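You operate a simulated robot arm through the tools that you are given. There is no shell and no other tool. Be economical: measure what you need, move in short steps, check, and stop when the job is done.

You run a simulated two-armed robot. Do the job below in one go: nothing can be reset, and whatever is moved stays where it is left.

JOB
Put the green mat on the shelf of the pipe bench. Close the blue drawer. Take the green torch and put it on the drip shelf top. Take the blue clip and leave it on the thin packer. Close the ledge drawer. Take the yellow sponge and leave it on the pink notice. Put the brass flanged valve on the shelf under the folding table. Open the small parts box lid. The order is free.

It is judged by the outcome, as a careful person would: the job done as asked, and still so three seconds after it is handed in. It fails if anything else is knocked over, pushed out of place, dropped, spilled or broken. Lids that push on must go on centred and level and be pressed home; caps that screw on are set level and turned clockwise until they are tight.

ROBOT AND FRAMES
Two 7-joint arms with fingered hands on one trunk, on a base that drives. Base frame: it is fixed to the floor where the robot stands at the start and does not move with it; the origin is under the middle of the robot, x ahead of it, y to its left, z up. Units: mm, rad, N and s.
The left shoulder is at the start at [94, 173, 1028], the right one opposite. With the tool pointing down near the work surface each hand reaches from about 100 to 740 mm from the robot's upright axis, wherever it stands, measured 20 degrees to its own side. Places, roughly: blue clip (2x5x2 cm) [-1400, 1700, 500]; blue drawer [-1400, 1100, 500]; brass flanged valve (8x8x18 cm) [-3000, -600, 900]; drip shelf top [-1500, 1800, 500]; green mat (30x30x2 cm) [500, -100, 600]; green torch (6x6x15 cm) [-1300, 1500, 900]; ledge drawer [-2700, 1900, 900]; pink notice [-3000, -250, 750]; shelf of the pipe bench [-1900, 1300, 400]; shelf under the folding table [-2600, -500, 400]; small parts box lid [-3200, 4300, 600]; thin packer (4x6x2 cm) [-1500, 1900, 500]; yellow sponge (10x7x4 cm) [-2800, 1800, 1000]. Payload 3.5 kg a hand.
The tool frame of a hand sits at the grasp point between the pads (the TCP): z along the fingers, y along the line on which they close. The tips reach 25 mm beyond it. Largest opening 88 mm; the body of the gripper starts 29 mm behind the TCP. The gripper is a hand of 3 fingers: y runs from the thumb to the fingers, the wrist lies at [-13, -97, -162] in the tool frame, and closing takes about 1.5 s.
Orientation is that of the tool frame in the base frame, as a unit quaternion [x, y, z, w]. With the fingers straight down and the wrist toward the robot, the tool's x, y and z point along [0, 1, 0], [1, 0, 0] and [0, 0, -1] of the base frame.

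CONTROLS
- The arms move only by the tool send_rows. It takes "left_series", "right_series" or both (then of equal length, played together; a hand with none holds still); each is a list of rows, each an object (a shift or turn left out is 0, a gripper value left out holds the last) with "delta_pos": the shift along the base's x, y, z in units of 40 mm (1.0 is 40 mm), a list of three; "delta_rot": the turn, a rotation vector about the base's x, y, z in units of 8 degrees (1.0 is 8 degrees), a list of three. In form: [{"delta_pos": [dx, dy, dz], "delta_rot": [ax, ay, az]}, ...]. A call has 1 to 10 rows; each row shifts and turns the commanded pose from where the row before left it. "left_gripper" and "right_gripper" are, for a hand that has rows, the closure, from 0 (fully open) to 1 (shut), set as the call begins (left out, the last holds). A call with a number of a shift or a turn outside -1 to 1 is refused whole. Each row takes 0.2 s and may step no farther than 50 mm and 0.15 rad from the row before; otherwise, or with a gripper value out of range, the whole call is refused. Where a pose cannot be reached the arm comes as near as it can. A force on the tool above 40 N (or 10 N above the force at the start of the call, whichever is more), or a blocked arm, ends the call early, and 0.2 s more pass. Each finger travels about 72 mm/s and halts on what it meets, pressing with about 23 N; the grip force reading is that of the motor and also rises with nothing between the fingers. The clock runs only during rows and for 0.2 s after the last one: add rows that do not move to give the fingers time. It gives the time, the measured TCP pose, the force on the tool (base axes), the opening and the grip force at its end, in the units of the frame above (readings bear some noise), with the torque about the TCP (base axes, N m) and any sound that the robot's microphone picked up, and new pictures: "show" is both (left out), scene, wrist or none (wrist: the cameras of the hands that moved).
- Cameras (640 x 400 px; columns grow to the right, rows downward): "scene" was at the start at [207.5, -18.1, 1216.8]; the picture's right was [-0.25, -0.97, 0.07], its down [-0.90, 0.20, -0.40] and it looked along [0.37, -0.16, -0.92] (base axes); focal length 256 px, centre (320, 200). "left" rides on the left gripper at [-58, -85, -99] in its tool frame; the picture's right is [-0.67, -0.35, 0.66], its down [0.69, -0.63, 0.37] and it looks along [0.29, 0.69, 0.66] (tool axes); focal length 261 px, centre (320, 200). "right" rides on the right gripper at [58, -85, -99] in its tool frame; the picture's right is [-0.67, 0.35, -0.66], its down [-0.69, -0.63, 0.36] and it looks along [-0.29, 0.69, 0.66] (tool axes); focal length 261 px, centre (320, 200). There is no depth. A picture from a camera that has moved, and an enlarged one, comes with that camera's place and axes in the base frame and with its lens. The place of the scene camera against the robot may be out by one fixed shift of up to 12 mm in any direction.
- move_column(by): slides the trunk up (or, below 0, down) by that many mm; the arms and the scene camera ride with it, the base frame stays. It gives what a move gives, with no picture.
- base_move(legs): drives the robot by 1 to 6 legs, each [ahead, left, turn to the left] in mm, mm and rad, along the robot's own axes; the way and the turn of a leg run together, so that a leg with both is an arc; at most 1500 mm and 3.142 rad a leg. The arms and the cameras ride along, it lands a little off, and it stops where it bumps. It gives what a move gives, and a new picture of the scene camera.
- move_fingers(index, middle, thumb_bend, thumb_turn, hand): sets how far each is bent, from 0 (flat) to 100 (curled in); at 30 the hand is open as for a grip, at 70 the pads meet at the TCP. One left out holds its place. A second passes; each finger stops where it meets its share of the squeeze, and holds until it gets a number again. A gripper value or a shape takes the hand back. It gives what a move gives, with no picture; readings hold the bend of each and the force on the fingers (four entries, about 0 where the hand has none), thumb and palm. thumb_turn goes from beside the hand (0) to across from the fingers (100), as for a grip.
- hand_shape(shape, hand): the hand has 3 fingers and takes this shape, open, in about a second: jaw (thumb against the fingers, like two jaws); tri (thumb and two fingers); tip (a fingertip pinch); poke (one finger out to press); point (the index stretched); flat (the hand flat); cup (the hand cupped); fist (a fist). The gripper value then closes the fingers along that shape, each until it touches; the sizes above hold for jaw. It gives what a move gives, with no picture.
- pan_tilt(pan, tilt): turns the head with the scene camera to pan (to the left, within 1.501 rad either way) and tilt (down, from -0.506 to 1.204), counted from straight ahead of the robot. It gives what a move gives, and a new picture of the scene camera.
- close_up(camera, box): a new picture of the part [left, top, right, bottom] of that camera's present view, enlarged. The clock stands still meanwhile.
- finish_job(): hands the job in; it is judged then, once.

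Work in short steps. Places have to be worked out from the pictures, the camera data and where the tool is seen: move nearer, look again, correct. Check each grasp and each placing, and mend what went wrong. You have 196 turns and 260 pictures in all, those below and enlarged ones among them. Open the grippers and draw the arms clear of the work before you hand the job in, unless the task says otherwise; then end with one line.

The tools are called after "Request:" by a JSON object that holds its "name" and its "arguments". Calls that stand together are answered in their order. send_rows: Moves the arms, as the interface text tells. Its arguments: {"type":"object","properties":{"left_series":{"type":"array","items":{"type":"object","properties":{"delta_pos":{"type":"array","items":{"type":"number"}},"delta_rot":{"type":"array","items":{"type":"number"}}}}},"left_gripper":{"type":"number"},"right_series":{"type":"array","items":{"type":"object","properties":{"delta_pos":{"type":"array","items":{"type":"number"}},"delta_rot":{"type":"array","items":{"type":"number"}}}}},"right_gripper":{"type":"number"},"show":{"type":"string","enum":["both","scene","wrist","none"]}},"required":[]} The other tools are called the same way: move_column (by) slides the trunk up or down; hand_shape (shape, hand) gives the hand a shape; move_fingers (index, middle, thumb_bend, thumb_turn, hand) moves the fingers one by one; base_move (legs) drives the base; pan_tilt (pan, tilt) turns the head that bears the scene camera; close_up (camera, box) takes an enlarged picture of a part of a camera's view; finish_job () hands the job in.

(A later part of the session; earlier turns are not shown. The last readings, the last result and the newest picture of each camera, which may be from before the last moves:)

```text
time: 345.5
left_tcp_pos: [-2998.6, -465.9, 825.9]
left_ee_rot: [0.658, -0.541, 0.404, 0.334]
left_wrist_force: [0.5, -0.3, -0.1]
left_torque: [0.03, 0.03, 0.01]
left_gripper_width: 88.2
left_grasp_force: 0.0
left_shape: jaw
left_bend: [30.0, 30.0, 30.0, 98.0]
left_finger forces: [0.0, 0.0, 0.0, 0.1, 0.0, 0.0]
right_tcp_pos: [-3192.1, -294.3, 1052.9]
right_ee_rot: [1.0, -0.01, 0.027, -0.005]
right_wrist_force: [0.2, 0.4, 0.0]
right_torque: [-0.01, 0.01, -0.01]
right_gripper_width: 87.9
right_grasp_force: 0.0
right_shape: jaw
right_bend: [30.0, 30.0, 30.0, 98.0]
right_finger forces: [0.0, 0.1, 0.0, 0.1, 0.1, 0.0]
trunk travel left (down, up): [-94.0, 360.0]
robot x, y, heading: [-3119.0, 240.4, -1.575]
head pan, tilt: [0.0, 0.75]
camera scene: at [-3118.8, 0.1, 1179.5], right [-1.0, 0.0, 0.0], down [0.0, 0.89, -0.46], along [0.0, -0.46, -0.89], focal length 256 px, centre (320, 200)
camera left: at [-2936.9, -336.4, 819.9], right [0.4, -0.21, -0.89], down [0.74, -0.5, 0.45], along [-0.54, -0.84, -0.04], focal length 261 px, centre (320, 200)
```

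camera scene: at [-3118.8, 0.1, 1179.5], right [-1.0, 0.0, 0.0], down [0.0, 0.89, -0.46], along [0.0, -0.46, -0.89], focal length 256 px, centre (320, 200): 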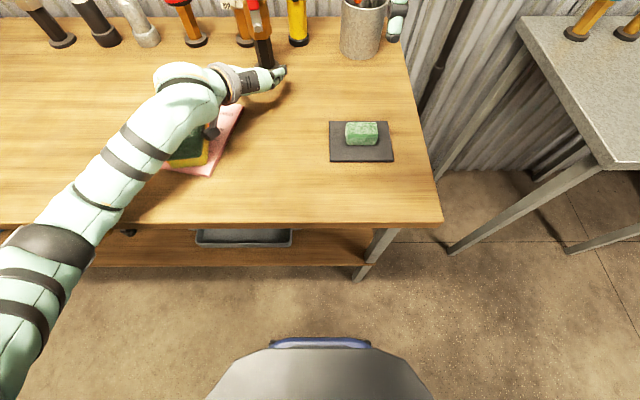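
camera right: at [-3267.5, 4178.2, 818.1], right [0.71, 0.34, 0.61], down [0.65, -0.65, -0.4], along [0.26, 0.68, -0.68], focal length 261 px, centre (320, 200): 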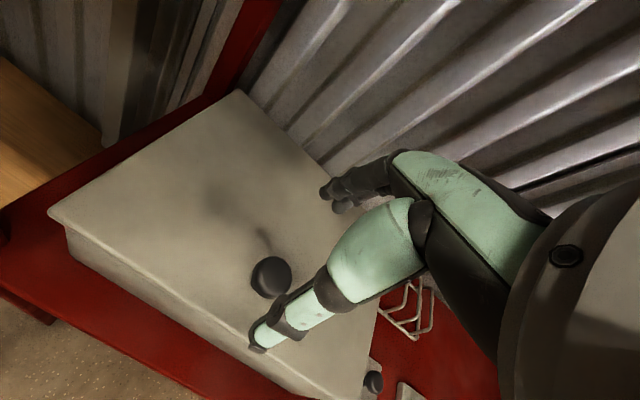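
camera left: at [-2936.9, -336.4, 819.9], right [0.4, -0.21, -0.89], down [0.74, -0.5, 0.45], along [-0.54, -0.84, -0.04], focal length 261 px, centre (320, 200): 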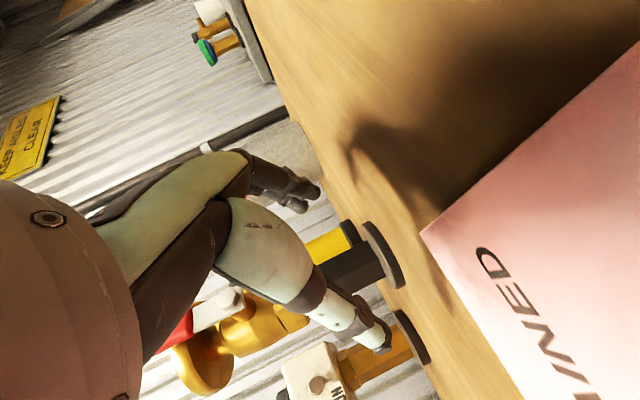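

Axis refined to [-3005, -580]. Advance 92 mm and close on the stem.

Request:
{"name": "send_rows", "arguments": {"left_series": [{"delta_pos": [-0.09, -0.77, 0]}, {"delta_pos": [-0.09, -0.77, 0]}, {"delta_pos": [-0.08, -0.76, 0]}, {}], "show": "none"}}

Request:
{"name": "send_rows", "arguments": {"left_series": [{}, {}, {}, {}, {}, {}, {}, {}], "left_gripper": 1, "show": "wrist"}}

```text
time: 346.5
left_tcp_pos: [-3007.7, -556.9, 826.9]
left_ee_rot: [0.657, -0.541, 0.404, 0.334]
left_wrist_force: [0.1, 0.3, -0.6]
left_torque: [0.0, 0.0, -0.02]
left_gripper_width: 88.1
left_grasp_force: 0.0
left_shape: jaw
left_bend: [30.0, 30.0, 30.0, 98.0]
left_finger forces: [0.0, 0.1, 0.0, 0.0, 0.1, 0.0]
right_tcp_pos: [-3191.9, -294.1, 1054.1]
right_ee_rot: [1.0, -0.009, 0.026, -0.005]
right_wrist_force: [0.6, -0.2, -0.1]
right_torque: [-0.01, -0.04, 0.0]
right_gripper_width: 87.7
right_grasp_force: 0.0
right_shape: jaw
right_bend: [30.0, 30.0, 30.0, 98.0]
right_finger forces: [0.1, 0.0, 0.1, 0.0, 0.1, 0.0]
trunk travel left (down, up): [-94.0, 360.0]
robot x, y, heading: [-3120.3, 236.1, -1.573]
head pan, tilt: [0.0, 0.75]
```

```text
time: 348.3
left_tcp_pos: [-3008.2, -555.7, 825.8]
left_ee_rot: [0.658, -0.541, 0.404, 0.334]
left_wrist_force: [2.8, -0.4, 0.6]
left_torque: [-0.03, 0.02, -0.01]
left_gripper_width: 17.0
left_grasp_force: 23.4
left_shape: jaw
left_bend: [72.0, 70.0, 77.0, 100.0]
left_finger forces: [13.8, 5.2, 0.0, 0.1, 21.2, 0.1]
right_tcp_pos: [-3191.5, -292.9, 1053.5]
right_ee_rot: [1.0, -0.01, 0.027, -0.004]
right_wrist_force: [0.3, -0.4, -0.7]
right_torque: [0.02, 0.01, 0.02]
right_gripper_width: 87.6
right_grasp_force: 0.0
right_shape: jaw
right_bend: [30.0, 30.0, 30.0, 98.0]
right_finger forces: [0.1, 0.1, 0.1, 0.0, 0.0, 0.0]
trunk travel left (down, up): [-94.0, 360.0]
robot x, y, heading: [-3126.3, 237.0, -1.576]
head pan, tilt: [0.0, 0.75]
camera left: at [-2945.9, -427.4, 819.9], right [0.39, -0.21, -0.89], down [0.74, -0.5, 0.45], along [-0.54, -0.84, -0.04], focal length 261 px, centre (320, 200)
```

left: 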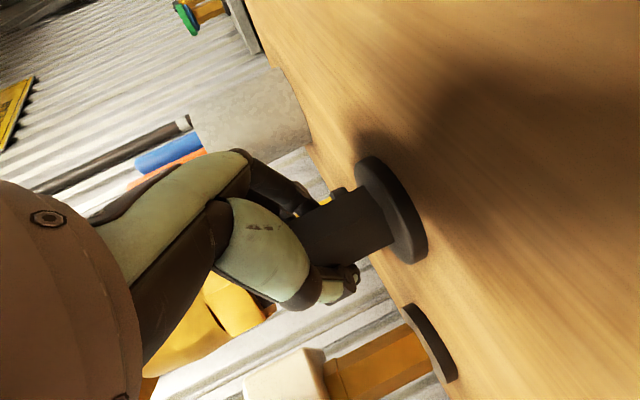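

Gripped around the stem. Lift 40 mm and check.

Request:
{"name": "send_rows", "arguments": {"left_series": [{"delta_pos": [0, 0, 0.3]}, {"delta_pos": [0, 0, 0.4]}, {"delta_pos": [0, 0, 0.5]}, {}], "show": "both"}}

```text
time: 349.3
left_tcp_pos: [-3008.6, -557.5, 873.1]
left_ee_rot: [0.658, -0.541, 0.403, 0.334]
left_wrist_force: [0.5, 0.1, -7.1]
left_torque: [-0.08, -0.02, -0.03]
left_gripper_width: 15.3
left_grasp_force: 23.0
left_shape: jaw
left_bend: [72.0, 70.0, 77.0, 100.0]
left_finger forces: [13.1, 5.5, 0.0, 0.1, 16.0, 1.9]
right_tcp_pos: [-3192.3, -294.2, 1051.5]
right_ee_rot: [1.0, -0.009, 0.027, -0.005]
right_wrist_force: [0.0, 0.1, -0.4]
right_torque: [-0.02, 0.02, -0.01]
right_gripper_width: 88.0
right_grasp_force: 0.0
right_shape: jaw
right_bend: [30.0, 30.0, 30.0, 98.0]
right_finger forces: [0.1, 0.1, 0.0, 0.1, 0.0, 0.0]
trunk travel left (down, up): [-94.0, 360.0]
robot x, y, heading: [-3122.8, 240.3, -1.571]
head pan, tilt: [0.0, 0.75]
camera scene: at [-3118.6, -1.3, 1179.0], right [-1.0, 0.0, 0.0], down [0.0, 0.89, -0.46], along [0.0, -0.46, -0.89], focal length 256 px, centre (320, 200)
camera left: at [-2946.9, -428.0, 867.0], right [0.39, -0.21, -0.89], down [0.74, -0.5, 0.44], along [-0.54, -0.84, -0.04], focal length 261 px, centre (320, 200)
```

scene: 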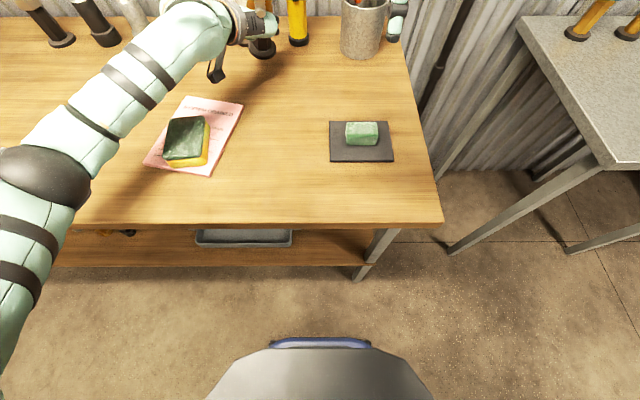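
left: 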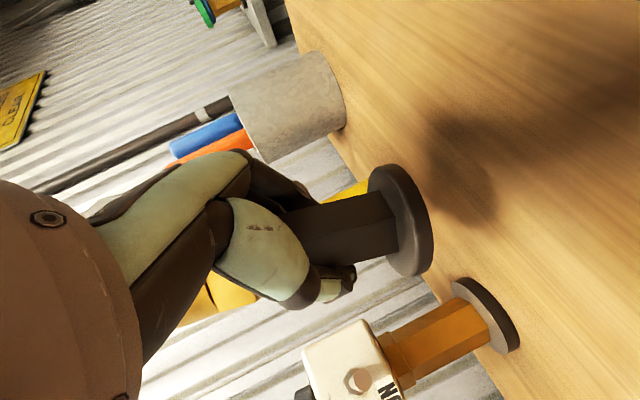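

Valve held upright. I raise it, back out 340 mm and shift right 130 mm, toward the free right end of the lower shelf.

Request:
{"name": "send_rows", "arguments": {"left_series": [{"delta_pos": [0, 0, 0.8]}, {"delta_pos": [0, 0, 0.8]}], "show": "none"}}

Request:
{"name": "base_move", "arguments": {"legs": [[-340, 0, 0], [0, -130, 0]]}}

Request:
{"name": "send_rows", "arguments": {"left_series": [{"delta_pos": [0, 0.9, -0.3]}, {"delta_pos": [0, 0.9, -0.3]}, {"delta_pos": [0, 0.9, -0.3]}, {"delta_pos": [0, 0.9, -0.3]}, {"delta_pos": [0, 0.4, -0.5]}, {}], "show": "none"}}

Request:
{"name": "move_column", "arguments": {"by": -90}}

```text
time: 349.9
left_tcp_pos: [-3010.6, -557.6, 938.2]
left_ee_rot: [0.657, -0.542, 0.404, 0.333]
left_wrist_force: [0.5, 0.0, -6.4]
left_torque: [-0.15, -0.02, -0.01]
left_gripper_width: 15.5
left_grasp_force: 22.5
left_shape: jaw
left_bend: [72.0, 70.0, 77.0, 100.0]
left_finger forces: [13.1, 5.4, 0.1, 0.0, 15.8, 1.8]
right_tcp_pos: [-3193.4, -293.7, 1052.5]
right_ee_rot: [1.0, -0.01, 0.027, -0.006]
right_wrist_force: [-0.8, 0.2, -0.7]
right_torque: [-0.01, -0.01, 0.02]
right_gripper_width: 87.9
right_grasp_force: 0.0
right_shape: jaw
right_bend: [30.0, 30.0, 30.0, 98.0]
right_finger forces: [0.1, 0.0, 0.0, 0.0, 0.0, 0.0]
trunk travel left (down, up): [-94.0, 360.0]
robot x, y, heading: [-3121.9, 237.9, -1.571]
head pan, tilt: [0.0, 0.75]
```

```text
time: 353.0
left_tcp_pos: [-3140.0, -211.1, 937.1]
left_ee_rot: [0.656, -0.543, 0.404, 0.333]
left_wrist_force: [-1.0, -0.1, -5.8]
left_torque: [-0.12, -0.05, 0.01]
left_gripper_width: 15.6
left_grasp_force: 23.2
left_shape: jaw
left_bend: [72.0, 70.0, 77.0, 100.0]
left_finger forces: [12.9, 5.3, 0.1, 0.0, 16.0, 1.5]
right_tcp_pos: [-3322.3, 52.9, 1050.4]
right_ee_rot: [1.0, -0.012, 0.027, -0.006]
right_wrist_force: [0.0, 0.9, 0.5]
right_torque: [0.0, -0.02, -0.03]
right_gripper_width: 87.7
right_grasp_force: 0.1
right_shape: jaw
right_bend: [30.0, 30.0, 30.0, 98.0]
right_finger forces: [0.0, 0.0, 0.0, 0.0, 0.0, 0.1]
trunk travel left (down, up): [-94.0, 360.0]
robot x, y, heading: [-3248.9, 586.6, -1.575]
head pan, tilt: [0.0, 0.75]
camera scene: at [-3247.7, 346.5, 1179.1], right [-1.0, 0.01, 0.0], down [0.01, 0.89, -0.46], along [0.0, -0.46, -0.89], focal length 256 px, centre (320, 200)
```

scene: 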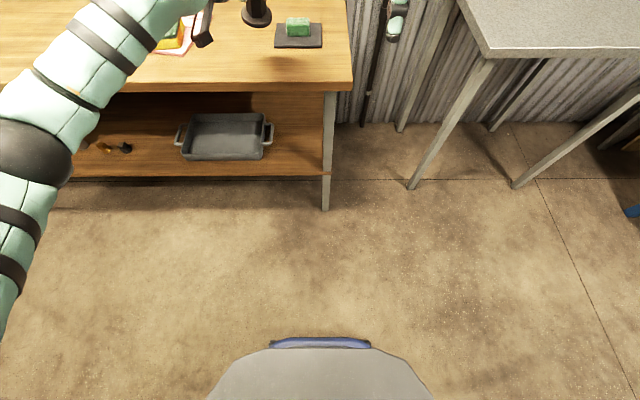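

```text
time: 354.4
left_tcp_pos: [-3141.1, -48.5, 869.6]
left_ee_rot: [0.657, -0.542, 0.404, 0.335]
left_wrist_force: [-0.3, -0.1, -6.3]
left_torque: [-0.12, -0.03, 0.0]
left_gripper_width: 15.5
left_grasp_force: 23.2
left_shape: jaw
left_bend: [72.0, 70.0, 77.0, 100.0]
left_finger forces: [12.1, 4.8, 0.1, 0.0, 15.7, 1.3]
right_tcp_pos: [-3322.2, 54.8, 1052.4]
right_ee_rot: [1.0, -0.012, 0.028, -0.006]
right_wrist_force: [-0.1, -0.3, 0.3]
right_torque: [0.03, 0.01, 0.0]
right_gripper_width: 87.8
right_grasp_force: 0.1
right_shape: jaw
right_bend: [30.0, 30.0, 30.0, 98.0]
right_finger forces: [0.1, 0.0, 0.0, 0.0, 0.1, 0.0]
trunk travel left (down, up): [-94.0, 360.0]
robot x, y, heading: [-3251.2, 584.7, -1.58]
head pan, tilt: [0.0, 0.75]
```

```text
time: 355.6
left_tcp_pos: [-3141.1, -49.5, 781.9]
left_ee_rot: [0.656, -0.543, 0.403, 0.335]
left_wrist_force: [-0.2, -0.4, -6.0]
left_torque: [-0.09, -0.04, 0.0]
left_gripper_width: 15.4
left_grasp_force: 22.9
left_shape: jaw
left_bend: [72.0, 70.0, 77.0, 100.0]
left_finger forces: [11.9, 5.0, 0.1, 0.1, 15.6, 1.2]
right_tcp_pos: [-3321.8, 54.1, 964.2]
right_ee_rot: [1.0, -0.01, 0.027, -0.004]
right_wrist_force: [-0.6, 0.4, -0.9]
right_torque: [0.0, 0.0, -0.03]
right_gripper_width: 87.8
right_grasp_force: 0.0
right_shape: jaw
right_bend: [30.0, 30.0, 30.0, 98.0]
right_finger forces: [0.1, 0.0, 0.0, 0.0, 0.1, 0.1]
trunk travel left (down, up): [-4.0, 450.0]
robot x, y, heading: [-3248.7, 586.4, -1.576]
head pan, tilt: [0.0, 0.75]
```

Free shelf spot at x≈-3155 between tray and leg. I lower the valve in front of the table.

Request:
{"name": "send_rows", "arguments": {"left_series": [{"delta_pos": [-0.06, 0, -0.95]}, {"delta_pos": [-0.06, 0, -0.95]}, {"delta_pos": [-0.06, 0, -0.95]}, {"delta_pos": [-0.06, 0, -0.95]}, {"delta_pos": [-0.06, 0, -0.95]}, {"delta_pos": [-0.06, 0, -0.95]}, {"delta_pos": [0, 0, -0.95]}, {"delta_pos": [0, 0, -0.95]}, {}], "show": "both"}}

```text
time: 357.6
left_tcp_pos: [-3152.3, -50.9, 475.0]
left_ee_rot: [0.657, -0.543, 0.403, 0.334]
left_wrist_force: [-0.4, -0.2, -5.9]
left_torque: [-0.1, -0.05, -0.01]
left_gripper_width: 15.1
left_grasp_force: 22.5
left_shape: jaw
left_bend: [72.0, 70.0, 78.0, 100.0]
left_finger forces: [12.2, 4.7, 0.0, 0.1, 15.3, 1.2]
right_tcp_pos: [-3322.0, 53.4, 962.5]
right_ee_rot: [1.0, -0.01, 0.026, -0.006]
right_wrist_force: [0.0, 0.5, -0.7]
right_torque: [0.01, -0.01, -0.01]
right_gripper_width: 88.0
right_grasp_force: 0.0
right_shape: jaw
right_bend: [30.0, 30.0, 30.0, 98.0]
right_finger forces: [0.0, 0.0, 0.0, 0.0, 0.0, 0.1]
trunk travel left (down, up): [-4.0, 450.0]
robot x, y, heading: [-3250.4, 586.1, -1.578]
head pan, tilt: [0.0, 0.75]
camera scene: at [-3247.8, 267.0, 1031.7], right [-1.0, 0.01, 0.0], down [0.01, 0.96, -0.29], along [0.0, -0.29, -0.96], focal length 256 px, centre (320, 200)
camera left: at [-3090.6, 78.2, 470.0], right [0.39, -0.21, -0.89], down [0.74, -0.51, 0.45], along [-0.55, -0.84, -0.04], focal length 261 px, centre (320, 200)
```

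scene: 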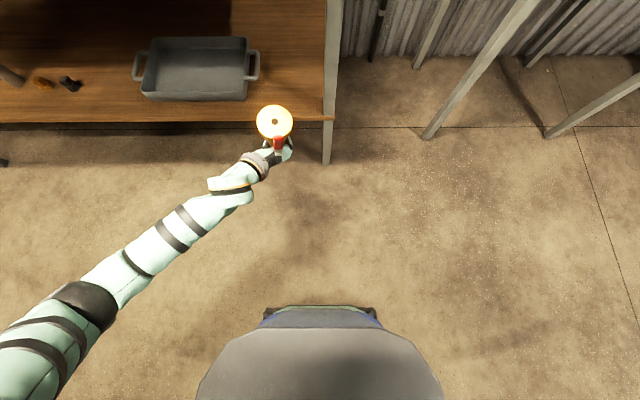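
left: 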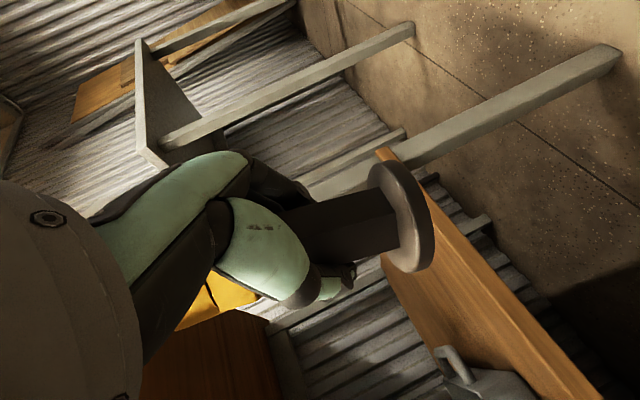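

Shelf top is about z 432, slightly above the valve's base. I raise 28 mm and drive 215 mm forward to bring it over the shelf.

Request:
{"name": "send_rows", "arguments": {"left_series": [{"delta_pos": [0, 0, 0.4]}, {"delta_pos": [0, 0, 0.35]}, {}], "show": "none"}}

Request:
{"name": "base_move", "arguments": {"legs": [[215, 0, 0]]}}

Request:
{"name": "close_up", "arguments": {"camera": "left", "box": [0, 0, 640, 400]}}

```text
time: 358.4
left_tcp_pos: [-3154.0, -49.1, 506.3]
left_ee_rot: [0.657, -0.543, 0.403, 0.334]
left_wrist_force: [-0.2, 0.0, -6.6]
left_torque: [-0.11, -0.06, 0.02]
left_gripper_width: 15.4
left_grasp_force: 22.9
left_shape: jaw
left_bend: [72.0, 70.0, 78.0, 100.0]
left_finger forces: [12.1, 4.8, 0.0, 0.0, 15.1, 1.2]
right_tcp_pos: [-3321.7, 54.1, 961.0]
right_ee_rot: [1.0, -0.012, 0.027, -0.006]
right_wrist_force: [0.3, 0.1, -0.4]
right_torque: [-0.06, -0.01, 0.05]
right_gripper_width: 87.5
right_grasp_force: 0.0
right_shape: jaw
right_bend: [30.0, 30.0, 30.0, 98.0]
right_finger forces: [0.1, 0.0, 0.1, 0.0, 0.0, 0.1]
trunk travel left (down, up): [-4.0, 450.0]
robot x, y, heading: [-3248.5, 585.9, -1.581]
head pan, tilt: [0.0, 0.75]
```

```text
time: 360.1
left_tcp_pos: [-3153.8, -266.3, 505.7]
left_ee_rot: [0.658, -0.543, 0.403, 0.332]
left_wrist_force: [0.0, 0.1, -7.7]
left_torque: [-0.14, -0.04, 0.01]
left_gripper_width: 15.0
left_grasp_force: 22.9
left_shape: jaw
left_bend: [72.0, 70.0, 78.0, 100.0]
left_finger forces: [12.1, 4.6, 0.1, 0.0, 15.2, 1.3]
right_tcp_pos: [-3322.8, -162.5, 961.9]
right_ee_rot: [1.0, -0.011, 0.027, -0.006]
right_wrist_force: [-0.1, -0.5, -1.2]
right_torque: [0.01, -0.01, 0.01]
right_gripper_width: 87.6
right_grasp_force: 0.2
right_shape: jaw
right_bend: [30.0, 30.0, 30.0, 98.0]
right_finger forces: [0.0, 0.1, 0.0, 0.1, 0.0, 0.0]
trunk travel left (down, up): [-4.0, 450.0]
robot x, y, heading: [-3250.4, 370.2, -1.573]
head pan, tilt: [0.0, 0.75]
camera scene: at [-3249.0, 50.0, 1031.2], right [-1.0, 0.01, 0.0], down [0.01, 0.96, -0.29], along [0.0, -0.29, -0.96], focal length 256 px, centre (320, 200)
```

scene: 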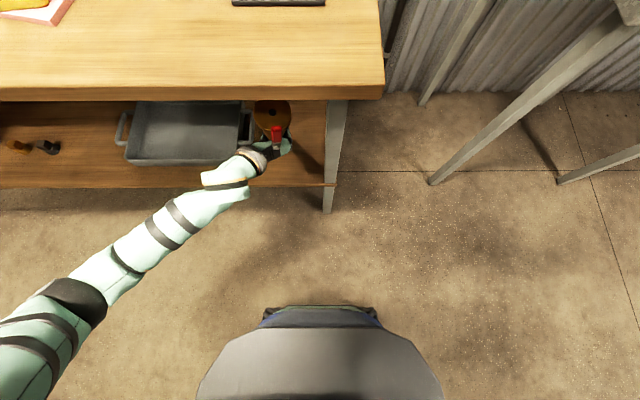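

```text
1.00 times, centred on (320, 200) of left (not enlarged: the box is as wide or as high as the picture)
camera zoom: at [-3093.0, -136.7, 500.1], right [0.39, -0.21, -0.89], down [0.74, -0.51, 0.44], along [-0.55, -0.84, -0.04], focal length 261 px, centre (320, 200)
```

zoom: 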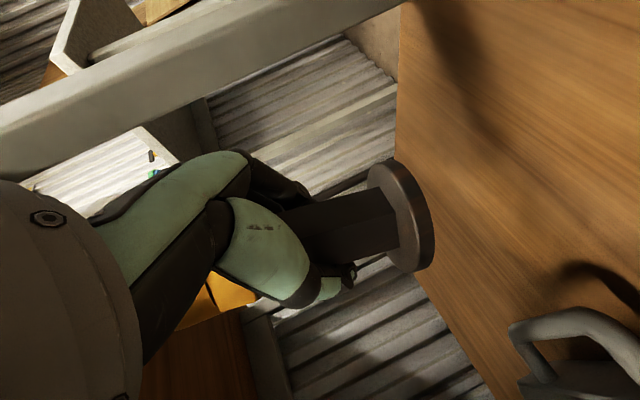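

The valve is over bare shelf, clear of the tray. Lower until contact.

Request:
{"name": "send_rows", "arguments": {"left_series": [{"delta_pos": [0, 0, -0.2]}, {"delta_pos": [0, 0, -0.2]}, {"delta_pos": [0, 0, -0.1]}, {"delta_pos": [0, 0, -0.1]}, {}], "show": "wrist"}}

```text
time: 361.3
left_tcp_pos: [-3156.6, -264.5, 482.4]
left_ee_rot: [0.657, -0.542, 0.403, 0.334]
left_wrist_force: [-0.3, -1.4, -7.3]
left_torque: [-0.08, -0.02, 0.01]
left_gripper_width: 15.1
left_grasp_force: 23.1
left_shape: jaw
left_bend: [72.0, 70.0, 78.0, 100.0]
left_finger forces: [12.1, 4.5, 0.1, 0.0, 15.2, 1.2]
right_tcp_pos: [-3323.0, -163.6, 962.0]
right_ee_rot: [1.0, -0.009, 0.027, -0.006]
right_wrist_force: [0.4, 0.2, -0.4]
right_torque: [0.02, -0.03, 0.0]
right_gripper_width: 88.1
right_grasp_force: 0.1
right_shape: jaw
right_bend: [30.0, 30.0, 30.0, 98.0]
right_finger forces: [0.0, 0.1, 0.1, 0.0, 0.1, 0.0]
trunk travel left (down, up): [-4.0, 450.0]
robot x, y, heading: [-3250.0, 372.0, -1.581]
head pan, tilt: [0.0, 0.75]
camera left: at [-3093.0, -136.5, 476.5], right [0.4, -0.21, -0.89], down [0.74, -0.51, 0.45], along [-0.55, -0.84, -0.04], focal length 261 px, centre (320, 200)
```

left: 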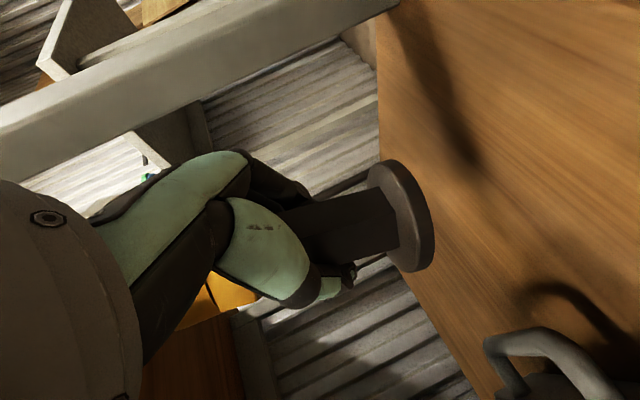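

Not yet touching; continue in small steps.

Request:
{"name": "send_rows", "arguments": {"left_series": [{"delta_pos": [0, 0, -0.12]}, {"delta_pos": [0, 0, -0.12]}, {"delta_pos": [0, 0, -0.12]}, {"delta_pos": [0, 0, -0.12]}, {"delta_pos": [0, 0, -0.12]}, {}], "show": "none"}}

```text
time: 362.7
left_tcp_pos: [-3154.7, -264.5, 459.4]
left_ee_rot: [0.658, -0.543, 0.402, 0.333]
left_wrist_force: [-0.5, 0.5, -6.8]
left_torque: [-0.11, -0.02, 0.05]
left_gripper_width: 15.3
left_grasp_force: 22.9
left_shape: jaw
left_bend: [72.0, 70.0, 78.0, 100.0]
left_finger forces: [12.2, 4.8, 0.1, 0.0, 15.2, 1.2]
right_tcp_pos: [-3323.6, -162.4, 961.6]
right_ee_rot: [1.0, -0.012, 0.027, -0.006]
right_wrist_force: [0.1, 0.2, -0.6]
right_torque: [0.04, 0.01, -0.01]
right_gripper_width: 87.9
right_grasp_force: 0.1
right_shape: jaw
right_bend: [30.0, 30.0, 30.0, 98.0]
right_finger forces: [0.0, 0.0, 0.0, 0.1, 0.0, 0.1]
trunk travel left (down, up): [-4.0, 450.0]
robot x, y, heading: [-3251.6, 368.5, -1.573]
head pan, tilt: [0.0, 0.75]
```

Request:
{"name": "send_rows", "arguments": {"left_series": [{"delta_pos": [0, 0, -0.12]}, {"delta_pos": [0, 0, -0.12]}, {"delta_pos": [0, 0, -0.12]}, {"delta_pos": [0, 0, -0.12]}, {"delta_pos": [0, 0, -0.12]}, {}], "show": "wrist"}}

```text
time: 364.1
left_tcp_pos: [-3155.5, -265.5, 433.7]
left_ee_rot: [0.657, -0.542, 0.403, 0.334]
left_wrist_force: [0.5, -0.1, -6.9]
left_torque: [-0.11, -0.01, -0.04]
left_gripper_width: 15.2
left_grasp_force: 23.1
left_shape: jaw
left_bend: [72.0, 70.0, 78.0, 100.0]
left_finger forces: [12.2, 4.7, 0.0, 0.0, 15.1, 1.1]
right_tcp_pos: [-3323.8, -162.3, 962.9]
right_ee_rot: [1.0, -0.011, 0.027, -0.006]
right_wrist_force: [-0.5, 0.8, 0.1]
right_torque: [0.0, -0.04, -0.01]
right_gripper_width: 87.7
right_grasp_force: 0.0
right_shape: jaw
right_bend: [30.0, 30.0, 30.0, 98.0]
right_finger forces: [0.0, 0.1, 0.1, 0.1, 0.0, 0.0]
trunk travel left (down, up): [-4.0, 450.0]
robot x, y, heading: [-3250.7, 369.1, -1.578]
head pan, tilt: [0.0, 0.75]
camera left: at [-3093.3, -136.4, 427.8], right [0.39, -0.21, -0.89], down [0.74, -0.51, 0.44], along [-0.55, -0.84, -0.04], focal length 261 px, centre (320, 200)
```

left: 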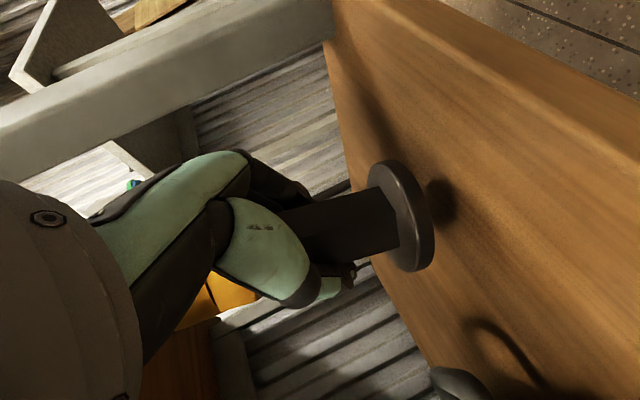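

Shadow is converging; a little more.

Request:
{"name": "send_rows", "arguments": {"left_series": [{"delta_pos": [0, 0, -0.12]}, {"delta_pos": [0, 0, -0.1]}, {"delta_pos": [0, 0, -0.1]}, {"delta_pos": [0, 0, -0.08]}, {"delta_pos": [0, 0, -0.08]}, {"delta_pos": [0, 0, -0.08]}, {"delta_pos": [0, 0, -0.08]}, {}], "show": "wrist"}}

```text
time: 365.9
left_tcp_pos: [-3154.9, -266.5, 410.2]
left_ee_rot: [0.657, -0.541, 0.405, 0.335]
left_wrist_force: [2.8, -4.3, 10.3]
left_torque: [0.06, 0.12, -0.02]
left_gripper_width: 15.3
left_grasp_force: 23.3
left_shape: jaw
left_bend: [72.0, 70.0, 78.0, 100.0]
left_finger forces: [13.7, 5.1, 0.0, 0.0, 18.1, 0.1]
right_tcp_pos: [-3323.5, -160.3, 964.9]
right_ee_rot: [1.0, -0.01, 0.028, -0.004]
right_wrist_force: [-0.2, 0.2, 0.6]
right_torque: [0.05, -0.02, -0.01]
right_gripper_width: 87.6
right_grasp_force: 0.1
right_shape: jaw
right_bend: [30.0, 30.0, 30.0, 98.0]
right_finger forces: [0.1, 0.0, 0.1, 0.1, 0.0, 0.0]
trunk travel left (down, up): [-4.0, 450.0]
robot x, y, heading: [-3249.6, 371.9, -1.575]
head pan, tilt: [0.0, 0.75]
camera left: at [-3093.1, -136.3, 403.8], right [0.39, -0.21, -0.89], down [0.74, -0.5, 0.45], along [-0.55, -0.84, -0.04], focal length 261 px, centre (320, 200)
```

left: 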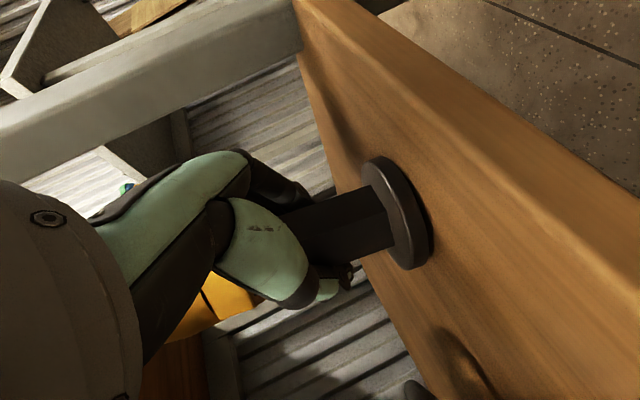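

In contact. Open and withdraw straight back.

Request:
{"name": "send_rows", "arguments": {"left_series": [{}, {}, {}, {}, {}, {}], "left_gripper": 0, "show": "none"}}

Request:
{"name": "base_move", "arguments": {"legs": [[-220, 0, 0]]}}

```text
time: 367.3
left_tcp_pos: [-3155.4, -265.4, 408.0]
left_ee_rot: [0.657, -0.542, 0.403, 0.334]
left_wrist_force: [-0.7, -0.1, 0.5]
left_torque: [0.01, 0.0, -0.02]
left_gripper_width: 87.4
left_grasp_force: 0.0
left_shape: jaw
left_bend: [30.0, 30.0, 30.0, 98.0]
left_finger forces: [0.0, 0.1, 0.0, 0.0, 0.0, 0.1]
right_tcp_pos: [-3322.5, -161.3, 962.4]
right_ee_rot: [1.0, -0.01, 0.027, -0.005]
right_wrist_force: [0.8, -0.1, 0.4]
right_torque: [0.0, -0.01, -0.01]
right_gripper_width: 87.5
right_grasp_force: 0.0
right_shape: jaw
right_bend: [30.0, 30.0, 30.0, 98.0]
right_finger forces: [0.0, 0.0, 0.0, 0.0, 0.0, 0.0]
trunk travel left (down, up): [-4.0, 450.0]
robot x, y, heading: [-3249.0, 367.3, -1.575]
head pan, tilt: [0.0, 0.75]
```

```text
time: 369.0
left_tcp_pos: [-3154.7, -46.5, 409.3]
left_ee_rot: [0.657, -0.543, 0.402, 0.335]
left_wrist_force: [0.7, -0.1, -0.1]
left_torque: [-0.02, -0.02, -0.01]
left_gripper_width: 87.6
left_grasp_force: 0.0
left_shape: jaw
left_bend: [30.0, 30.0, 30.0, 98.0]
left_finger forces: [0.0, 0.1, 0.0, 0.0, 0.0, 0.0]
right_tcp_pos: [-3321.9, 56.8, 963.9]
right_ee_rot: [1.0, -0.011, 0.028, -0.005]
right_wrist_force: [0.3, -0.5, 0.1]
right_torque: [-0.01, 0.01, 0.0]
right_gripper_width: 87.9
right_grasp_force: 0.0
right_shape: jaw
right_bend: [30.0, 30.0, 30.0, 98.0]
right_finger forces: [0.1, 0.0, 0.0, 0.0, 0.0, 0.1]
trunk travel left (down, up): [-4.0, 450.0]
robot x, y, heading: [-3250.2, 589.8, -1.584]
head pan, tilt: [0.0, 0.75]
camera scene: at [-3248.0, 270.5, 1032.1], right [-1.0, 0.01, 0.0], down [0.01, 0.96, -0.29], along [0.0, -0.29, -0.96], focal length 256 px, centre (320, 200)
```

scene: 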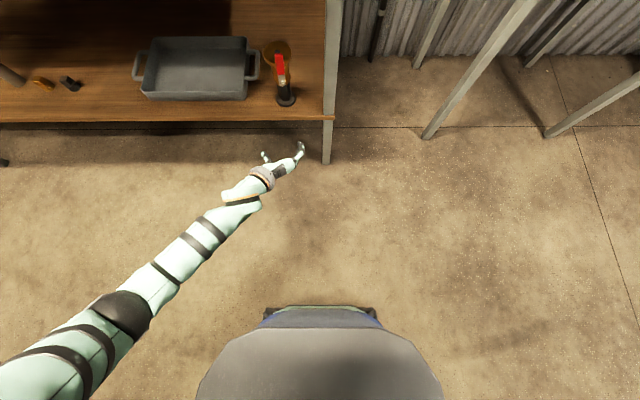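

The valve stands on the lower shelf. Last: the lid, with the left hand. I raise the trunk and drive the known route back.

Request:
{"name": "move_column", "arguments": {"by": 230}}

Request:
{"name": "base_move", "arguments": {"legs": [[0, 0, 3.14], [-390, 0, 0], [0, -1500, 0], [0, -1320, 0], [1500, 0, 0], [950, 0, 0]]}}

```text
time: 371.4
left_tcp_pos: [-3153.7, -58.9, 678.8]
left_ee_rot: [0.646, -0.53, 0.42, 0.353]
left_wrist_force: [0.1, 0.0, 0.0]
left_torque: [-0.03, -0.01, 0.01]
left_gripper_width: 87.7
left_grasp_force: 0.0
left_shape: jaw
left_bend: [30.0, 30.0, 30.0, 98.0]
left_finger forces: [0.1, 0.0, 0.0, 0.0, 0.0, 0.0]
right_tcp_pos: [-3322.2, 55.8, 1192.6]
right_ee_rot: [1.0, -0.012, 0.028, -0.006]
right_wrist_force: [0.3, 0.8, -0.7]
right_torque: [-0.01, -0.01, 0.0]
right_gripper_width: 87.7
right_grasp_force: 0.1
right_shape: jaw
right_bend: [30.0, 30.0, 30.0, 98.0]
right_finger forces: [0.1, 0.0, 0.0, 0.0, 0.0, 0.0]
trunk travel left (down, up): [-234.0, 220.0]
robot x, y, heading: [-3247.3, 585.9, -1.581]
head pan, tilt: [0.0, 0.75]
```

```text
time: 377.6
left_tcp_pos: [-3020.6, 1198.5, 683.8]
left_ee_rot: [0.665, 0.506, 0.448, -0.318]
left_wrist_force: [0.8, -0.4, -0.5]
left_torque: [-0.02, -0.01, 0.04]
left_gripper_width: 88.0
left_grasp_force: 0.1
left_shape: jaw
left_bend: [30.0, 30.0, 30.0, 98.0]
left_finger forces: [0.0, 0.0, 0.0, 0.0, 0.0, 0.0]
right_tcp_pos: [-2939.3, 1032.9, 1191.3]
right_ee_rot: [0.235, 0.972, 0.0, -0.032]
right_wrist_force: [0.1, -0.4, 0.0]
right_torque: [-0.01, -0.05, -0.03]
right_gripper_width: 87.5
right_grasp_force: 0.0
right_shape: jaw
right_bend: [30.0, 30.0, 30.0, 98.0]
right_finger forces: [0.0, 0.1, 0.0, 0.0, 0.0, 0.0]
trunk travel left (down, up): [-234.0, 220.0]
robot x, y, heading: [-3244.6, 589.7, 1.109]
head pan, tilt: [0.0, 0.75]
stopped in leg 1: the robot was blocked; the commanded pose is now the measured one
camera scene: at [-3169.9, 712.7, 1366.4], right [0.9, -0.44, -0.01], down [-0.35, -0.69, -0.64], along [0.28, 0.57, -0.77], focal length 256 px, centre (320, 200)
```

scene: 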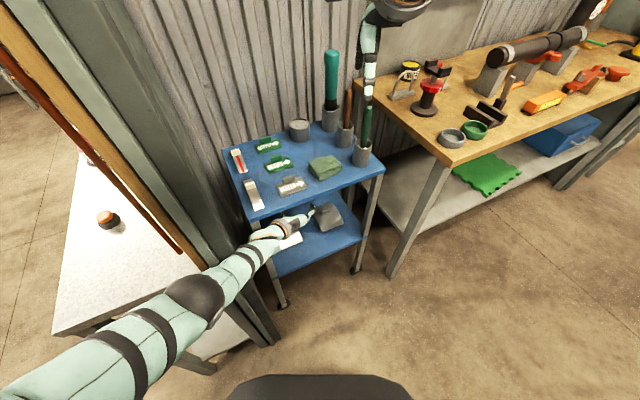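

My left arm met the partition while turning, by the blue cart, but nothing has been disturbed. I reverse the turn to face east and go that way.

Request:
{"name": "base_move", "arguments": {"legs": [[0, 0, -1.11]]}}

```text
time: 380.8
left_tcp_pos: [-2598.2, 656.0, 682.4]
left_ee_rot: [0.832, 0.072, 0.549, -0.031]
left_wrist_force: [0.3, 0.5, 0.2]
left_torque: [0.0, -0.01, 0.02]
left_gripper_width: 87.8
left_grasp_force: 0.1
left_shape: jaw
left_bend: [30.0, 30.0, 30.0, 98.0]
left_finger forces: [0.0, 0.1, 0.1, 0.0, 0.0, 0.1]
right_tcp_pos: [-2714.3, 507.1, 1192.5]
right_ee_rot: [0.721, 0.692, 0.015, -0.023]
right_wrist_force: [0.1, -1.0, -0.8]
right_torque: [-0.02, 0.0, 0.01]
right_gripper_width: 87.7
right_grasp_force: 0.0
right_shape: jaw
right_bend: [30.0, 30.0, 30.0, 98.0]
right_finger forces: [0.1, 0.1, 0.1, 0.0, 0.1, 0.0]
trunk travel left (down, up): [-234.0, 220.0]
robot x, y, heading: [-3245.4, 587.4, -0.024]
head pan, tilt: [0.0, 0.75]
camera scene: at [-3102.2, 586.5, 1366.4], right [-0.03, -1.0, 0.0], down [-0.77, 0.02, -0.64], along [0.64, -0.02, -0.77], focal length 256 px, centre (320, 200)
```

scene: 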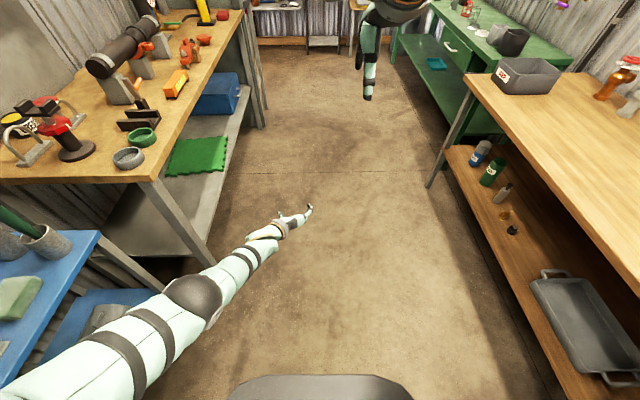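

Clear passage ahead. Drive east, then north through the corridor.

Request:
{"name": "base_move", "arguments": {"legs": [[0, -300, 0.024], [1500, 0, 0], [1310, 0, 0], [0, 0, 1.571], [1500, 0, 0], [920, 0, 0]]}}

```text
time: 411.4
left_tcp_pos: [-645.0, 3382.1, 681.7]
left_ee_rot: [0.515, 0.659, 0.351, -0.421]
left_wrist_force: [1.0, -0.5, -0.1]
left_torque: [0.0, -0.01, 0.02]
left_gripper_width: 87.7
left_grasp_force: 0.1
left_shape: jaw
left_bend: [30.0, 30.0, 30.0, 98.0]
left_finger forces: [0.0, 0.1, 0.0, 0.0, 0.0, 0.0]
right_tcp_pos: [-490.5, 3275.9, 1192.4]
right_ee_rot: [-0.015, 1.0, -0.006, -0.026]
right_wrist_force: [-0.6, 0.1, 0.4]
right_torque: [0.0, -0.02, 0.02]
right_gripper_width: 87.5
right_grasp_force: 0.0
right_shape: jaw
right_bend: [30.0, 30.0, 30.0, 98.0]
right_finger forces: [0.0, 0.1, 0.0, 0.1, 0.0, 0.1]
trunk travel left (down, up): [-234.0, 220.0]
robot x, y, heading: [-533.8, 2744.7, 1.617]
head pan, tilt: [0.0, 0.75]
camera scene: at [-536.4, 2882.0, 1366.4], right [1.0, 0.05, 0.0], down [0.04, -0.77, -0.64], along [-0.03, 0.64, -0.77], focal length 256 px, centre (320, 200)
```

scene: 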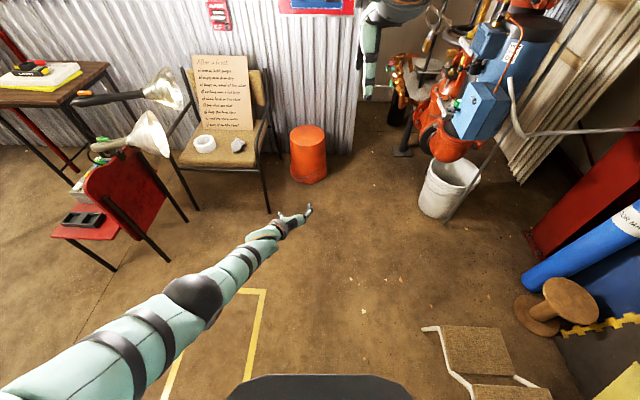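

I back up a bit, strafe west, and approach the red rack with the left hand in line with the box.

Request:
{"name": "base_move", "arguments": {"legs": [[0, 0, -0.046], [-200, 0, 0], [0, 1500, 0], [0, 1060, 0], [700, 0, 0]]}}

```text
time: 428.8
left_tcp_pos: [-3114.8, 3898.6, 682.6]
left_ee_rot: [0.537, 0.641, 0.365, -0.41]
left_wrist_force: [-0.3, -0.5, -0.3]
left_torque: [0.02, -0.04, 0.0]
left_gripper_width: 88.0
left_grasp_force: 0.1
left_shape: jaw
left_bend: [30.0, 30.0, 30.0, 98.0]
left_finger forces: [0.1, 0.0, 0.1, 0.0, 0.0, 0.0]
right_tcp_pos: [-2964.8, 3782.8, 1192.9]
right_ee_rot: [0.02, 0.999, -0.005, -0.027]
right_wrist_force: [-0.2, 0.3, 0.1]
right_torque: [-0.01, 0.02, -0.04]
right_gripper_width: 87.6
right_grasp_force: 0.1
right_shape: jaw
right_bend: [30.0, 30.0, 30.0, 98.0]
right_finger forces: [0.0, 0.0, 0.0, 0.0, 0.0, 0.0]
trunk travel left (down, up): [-234.0, 220.0]
robot x, y, heading: [-3047.7, 3254.2, 1.547]
head pan, tilt: [0.0, 0.75]
camera scene: at [-3039.9, 3392.9, 1366.5], right [1.0, -0.02, 0.0], down [-0.02, -0.77, -0.64], along [0.02, 0.64, -0.77], focal length 256 px, centre (320, 200)
```

scene: 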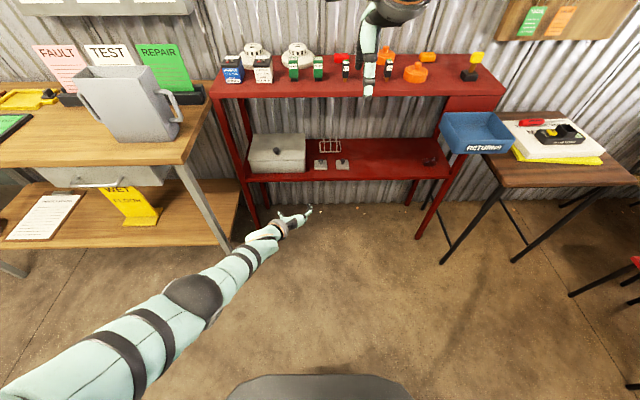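

I align the base (94 mm left, 270 mm forward) and look at the knob with the left wrist camera.

Request:
{"name": "base_move", "arguments": {"legs": [[0, 94, 0.02], [265, 0, 0]]}}

Request:
{"name": "close_up", "arguments": {"camera": "left", "box": [0, 0, 640, 400]}}

```text
time: 431.4
left_tcp_pos: [-3219.6, 4164.3, 683.3]
left_ee_rot: [0.532, 0.644, 0.363, -0.413]
left_wrist_force: [-0.6, 0.4, 0.5]
left_torque: [0.04, -0.01, -0.01]
left_gripper_width: 87.9
left_grasp_force: 0.1
left_shape: jaw
left_bend: [30.0, 30.0, 30.0, 98.0]
left_finger forces: [0.1, 0.0, 0.1, 0.1, 0.0, 0.1]
right_tcp_pos: [-3066.5, 4050.4, 1194.0]
right_ee_rot: [0.011, 1.0, -0.004, -0.027]
right_wrist_force: [-0.1, 0.0, 1.3]
right_torque: [0.0, -0.02, -0.04]
right_gripper_width: 87.8
right_grasp_force: 0.0
right_shape: jaw
right_bend: [30.0, 30.0, 30.0, 98.0]
right_finger forces: [0.0, 0.0, 0.0, 0.0, 0.1, 0.0]
trunk travel left (down, up): [-234.0, 220.0]
robot x, y, heading: [-3139.3, 3517.4, 1.567]
head pan, tilt: [0.0, 0.75]
camera scene: at [-3134.0, 3659.7, 1366.5], right [1.0, -0.01, 0.0], down [0.0, -0.77, -0.64], along [0.0, 0.64, -0.77], focal length 256 px, centre (320, 200)
```

scene: 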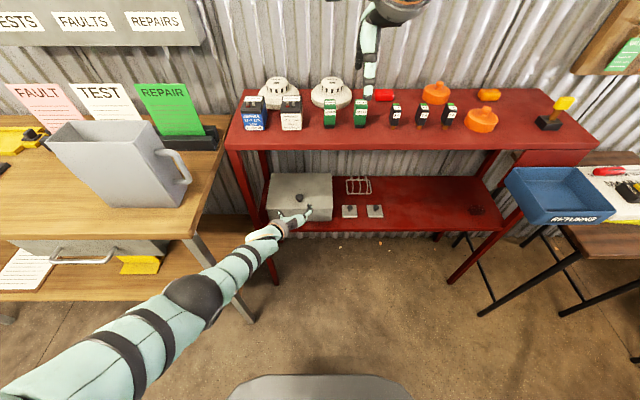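

```text
1.00 times, centred on (320, 200) of left (not enlarged: the box is as wide or as high as the picture)
camera zoom: at [-3282.6, 4037.7, 667.6], right [-0.38, 0.28, -0.88], down [-0.74, 0.49, 0.47], along [0.56, 0.83, 0.02], focal length 261 px, centre (320, 200)
```

zoom: 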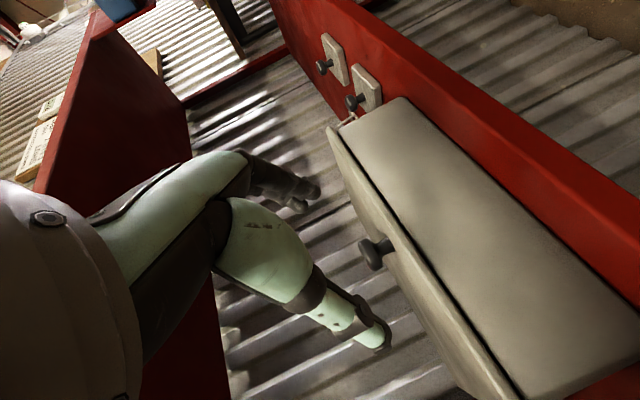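

Knob confirmed at [-3209, 4252, 656]. Move in around it and close.

Request:
{"name": "send_rows", "arguments": {"left_series": [{"delta_pos": [0.11, 0.58, -0.15]}, {"delta_pos": [0.11, 0.58, -0.15]}, {"delta_pos": [0.11, 0.58, -0.15]}, {}], "show": "none"}}

Request:
{"name": "send_rows", "arguments": {"left_series": [{}, {}, {}, {}, {}, {}, {}, {}], "left_gripper": 1, "show": "wrist"}}

```text
time: 432.4
left_tcp_pos: [-3219.5, 4165.8, 681.4]
left_ee_rot: [0.532, 0.644, 0.363, -0.413]
left_wrist_force: [-0.3, -0.2, 0.0]
left_torque: [0.0, 0.0, -0.01]
left_gripper_width: 87.7
left_grasp_force: 0.1
left_shape: jaw
left_bend: [30.0, 30.0, 30.0, 98.0]
left_finger forces: [0.0, 0.0, 0.0, 0.0, 0.1, 0.0]
left hand out of reach, approached as far as the arm can: row 1, 2, 3
right_tcp_pos: [-3067.3, 4050.7, 1193.5]
right_ee_rot: [0.011, 1.0, -0.006, -0.028]
right_wrist_force: [-0.5, -0.8, -0.3]
right_torque: [-0.01, 0.0, -0.03]
right_gripper_width: 87.8
right_grasp_force: 0.0
right_shape: jaw
right_bend: [30.0, 30.0, 30.0, 98.0]
right_finger forces: [0.0, 0.0, 0.1, 0.0, 0.1, 0.0]
trunk travel left (down, up): [-234.0, 220.0]
robot x, y, heading: [-3138.6, 3515.5, 1.568]
head pan, tilt: [0.0, 0.75]
```

```text
time: 434.2
left_tcp_pos: [-3219.4, 4165.4, 682.4]
left_ee_rot: [0.532, 0.645, 0.362, -0.412]
left_wrist_force: [-0.2, -0.7, 0.5]
left_torque: [0.0, 0.03, 0.03]
left_gripper_width: 0.0
left_grasp_force: 22.9
left_shape: jaw
left_bend: [70.0, 70.0, 35.0, 100.0]
left_finger forces: [0.1, 0.0, 0.1, 0.1, 0.0, 0.1]
right_tcp_pos: [-3066.6, 4052.4, 1193.0]
right_ee_rot: [0.011, 1.0, -0.006, -0.027]
right_wrist_force: [0.6, 0.0, 0.4]
right_torque: [0.01, -0.01, 0.02]
right_gripper_width: 87.6
right_grasp_force: 0.1
right_shape: jaw
right_bend: [30.0, 30.0, 30.0, 98.0]
right_finger forces: [0.1, 0.1, 0.1, 0.1, 0.0, 0.1]
trunk travel left (down, up): [-234.0, 220.0]
robot x, y, heading: [-3139.6, 3519.5, 1.565]
head pan, tilt: [0.0, 0.75]
camera left: at [-3282.6, 4038.0, 667.3], right [-0.38, 0.27, -0.88], down [-0.74, 0.49, 0.47], along [0.56, 0.83, 0.02], focal length 261 px, centre (320, 200)
```

left: 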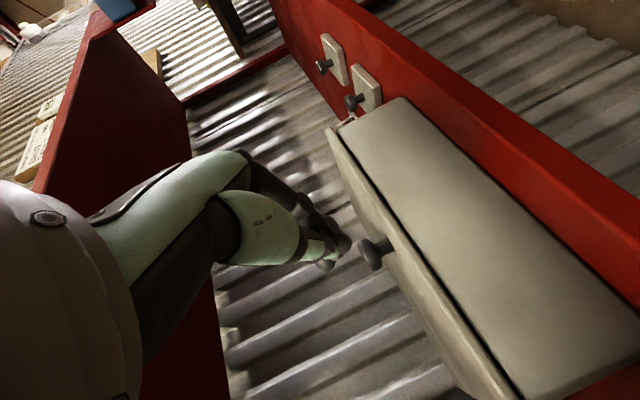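

The arm is at full stretch with the trunk this high. I back off, lower the trunk 100 mm and raise the arm by the same amount.

Request:
{"name": "base_move", "arguments": {"legs": [[-100, 0, 0]]}}

Request:
{"name": "move_column", "arguments": {"by": -105}}

Request:
{"name": "send_rows", "arguments": {"left_series": [{"delta_pos": [0, 0, 0.6]}, {"delta_pos": [0, 0, 0.6]}, {"delta_pos": [0, 0, 0.6]}, {"delta_pos": [0, 0, 0.6]}, {}, {}], "left_gripper": 0, "show": "none"}}

```text
time: 435.3
left_tcp_pos: [-3220.3, 4067.9, 681.0]
left_ee_rot: [0.532, 0.644, 0.363, -0.413]
left_wrist_force: [-0.2, 0.1, -0.9]
left_torque: [-0.02, 0.0, -0.01]
left_gripper_width: 0.0
left_grasp_force: 23.1
left_shape: jaw
left_bend: [70.0, 70.0, 35.0, 100.0]
left_finger forces: [0.0, 0.0, 0.0, 0.0, 0.0, 0.1]
right_tcp_pos: [-3067.5, 3953.8, 1192.7]
right_ee_rot: [0.01, 1.0, -0.006, -0.028]
right_wrist_force: [0.4, 0.0, 0.7]
right_torque: [0.0, -0.02, -0.02]
right_gripper_width: 87.9
right_grasp_force: 0.1
right_shape: jaw
right_bend: [30.0, 30.0, 30.0, 98.0]
right_finger forces: [0.0, 0.0, 0.0, 0.0, 0.0, 0.0]
trunk travel left (down, up): [-234.0, 220.0]
robot x, y, heading: [-3142.2, 3423.3, 1.567]
head pan, tilt: [0.0, 0.75]
camera scene: at [-3134.7, 3563.2, 1366.3], right [1.0, -0.01, 0.0], down [0.0, -0.77, -0.64], along [0.0, 0.64, -0.77], focal length 256 px, centre (320, 200)
```

scene: 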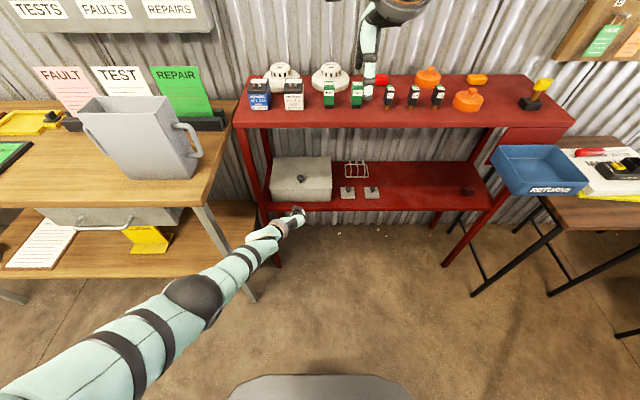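

```text
time: 436.7
left_tcp_pos: [-3218.6, 4066.7, 578.6]
left_ee_rot: [0.531, 0.645, 0.363, -0.412]
left_wrist_force: [-0.6, 0.4, 0.1]
left_torque: [0.02, 0.04, 0.02]
left_gripper_width: 0.0
left_grasp_force: 22.6
left_shape: jaw
left_bend: [70.0, 70.0, 35.0, 100.0]
left_finger forces: [0.1, 0.0, 0.0, 0.0, 0.0, 0.0]
right_tcp_pos: [-3068.6, 3952.6, 1089.0]
right_ee_rot: [0.011, 1.0, -0.004, -0.027]
right_wrist_force: [-0.4, -0.8, 0.7]
right_torque: [0.0, -0.01, -0.02]
right_gripper_width: 87.7
right_grasp_force: 0.1
right_shape: jaw
right_bend: [30.0, 30.0, 30.0, 98.0]
right_finger forces: [0.0, 0.1, 0.1, 0.1, 0.1, 0.0]
trunk travel left (down, up): [-129.0, 325.0]
robot x, y, heading: [-3143.3, 3419.3, 1.566]
head pan, tilt: [0.0, 0.75]
```

```text
time: 438.1
left_tcp_pos: [-3218.9, 4068.7, 673.3]
left_ee_rot: [0.531, 0.645, 0.362, -0.413]
left_wrist_force: [0.5, -0.3, 0.5]
left_torque: [0.0, -0.03, 0.06]
left_gripper_width: 87.8
left_grasp_force: 0.1
left_shape: jaw
left_bend: [30.0, 30.0, 30.0, 98.0]
left_finger forces: [0.1, 0.0, 0.0, 0.0, 0.0, 0.0]
right_tcp_pos: [-3067.8, 3954.4, 1088.4]
right_ee_rot: [0.011, 1.0, -0.006, -0.028]
right_wrist_force: [0.1, 0.4, -0.1]
right_torque: [-0.03, -0.04, 0.02]
right_gripper_width: 87.8
right_grasp_force: 0.1
right_shape: jaw
right_bend: [30.0, 30.0, 30.0, 98.0]
right_finger forces: [0.0, 0.0, 0.1, 0.1, 0.1, 0.0]
trunk travel left (down, up): [-129.0, 325.0]
robot x, y, heading: [-3140.2, 3420.8, 1.562]
head pan, tilt: [0.0, 0.75]
```

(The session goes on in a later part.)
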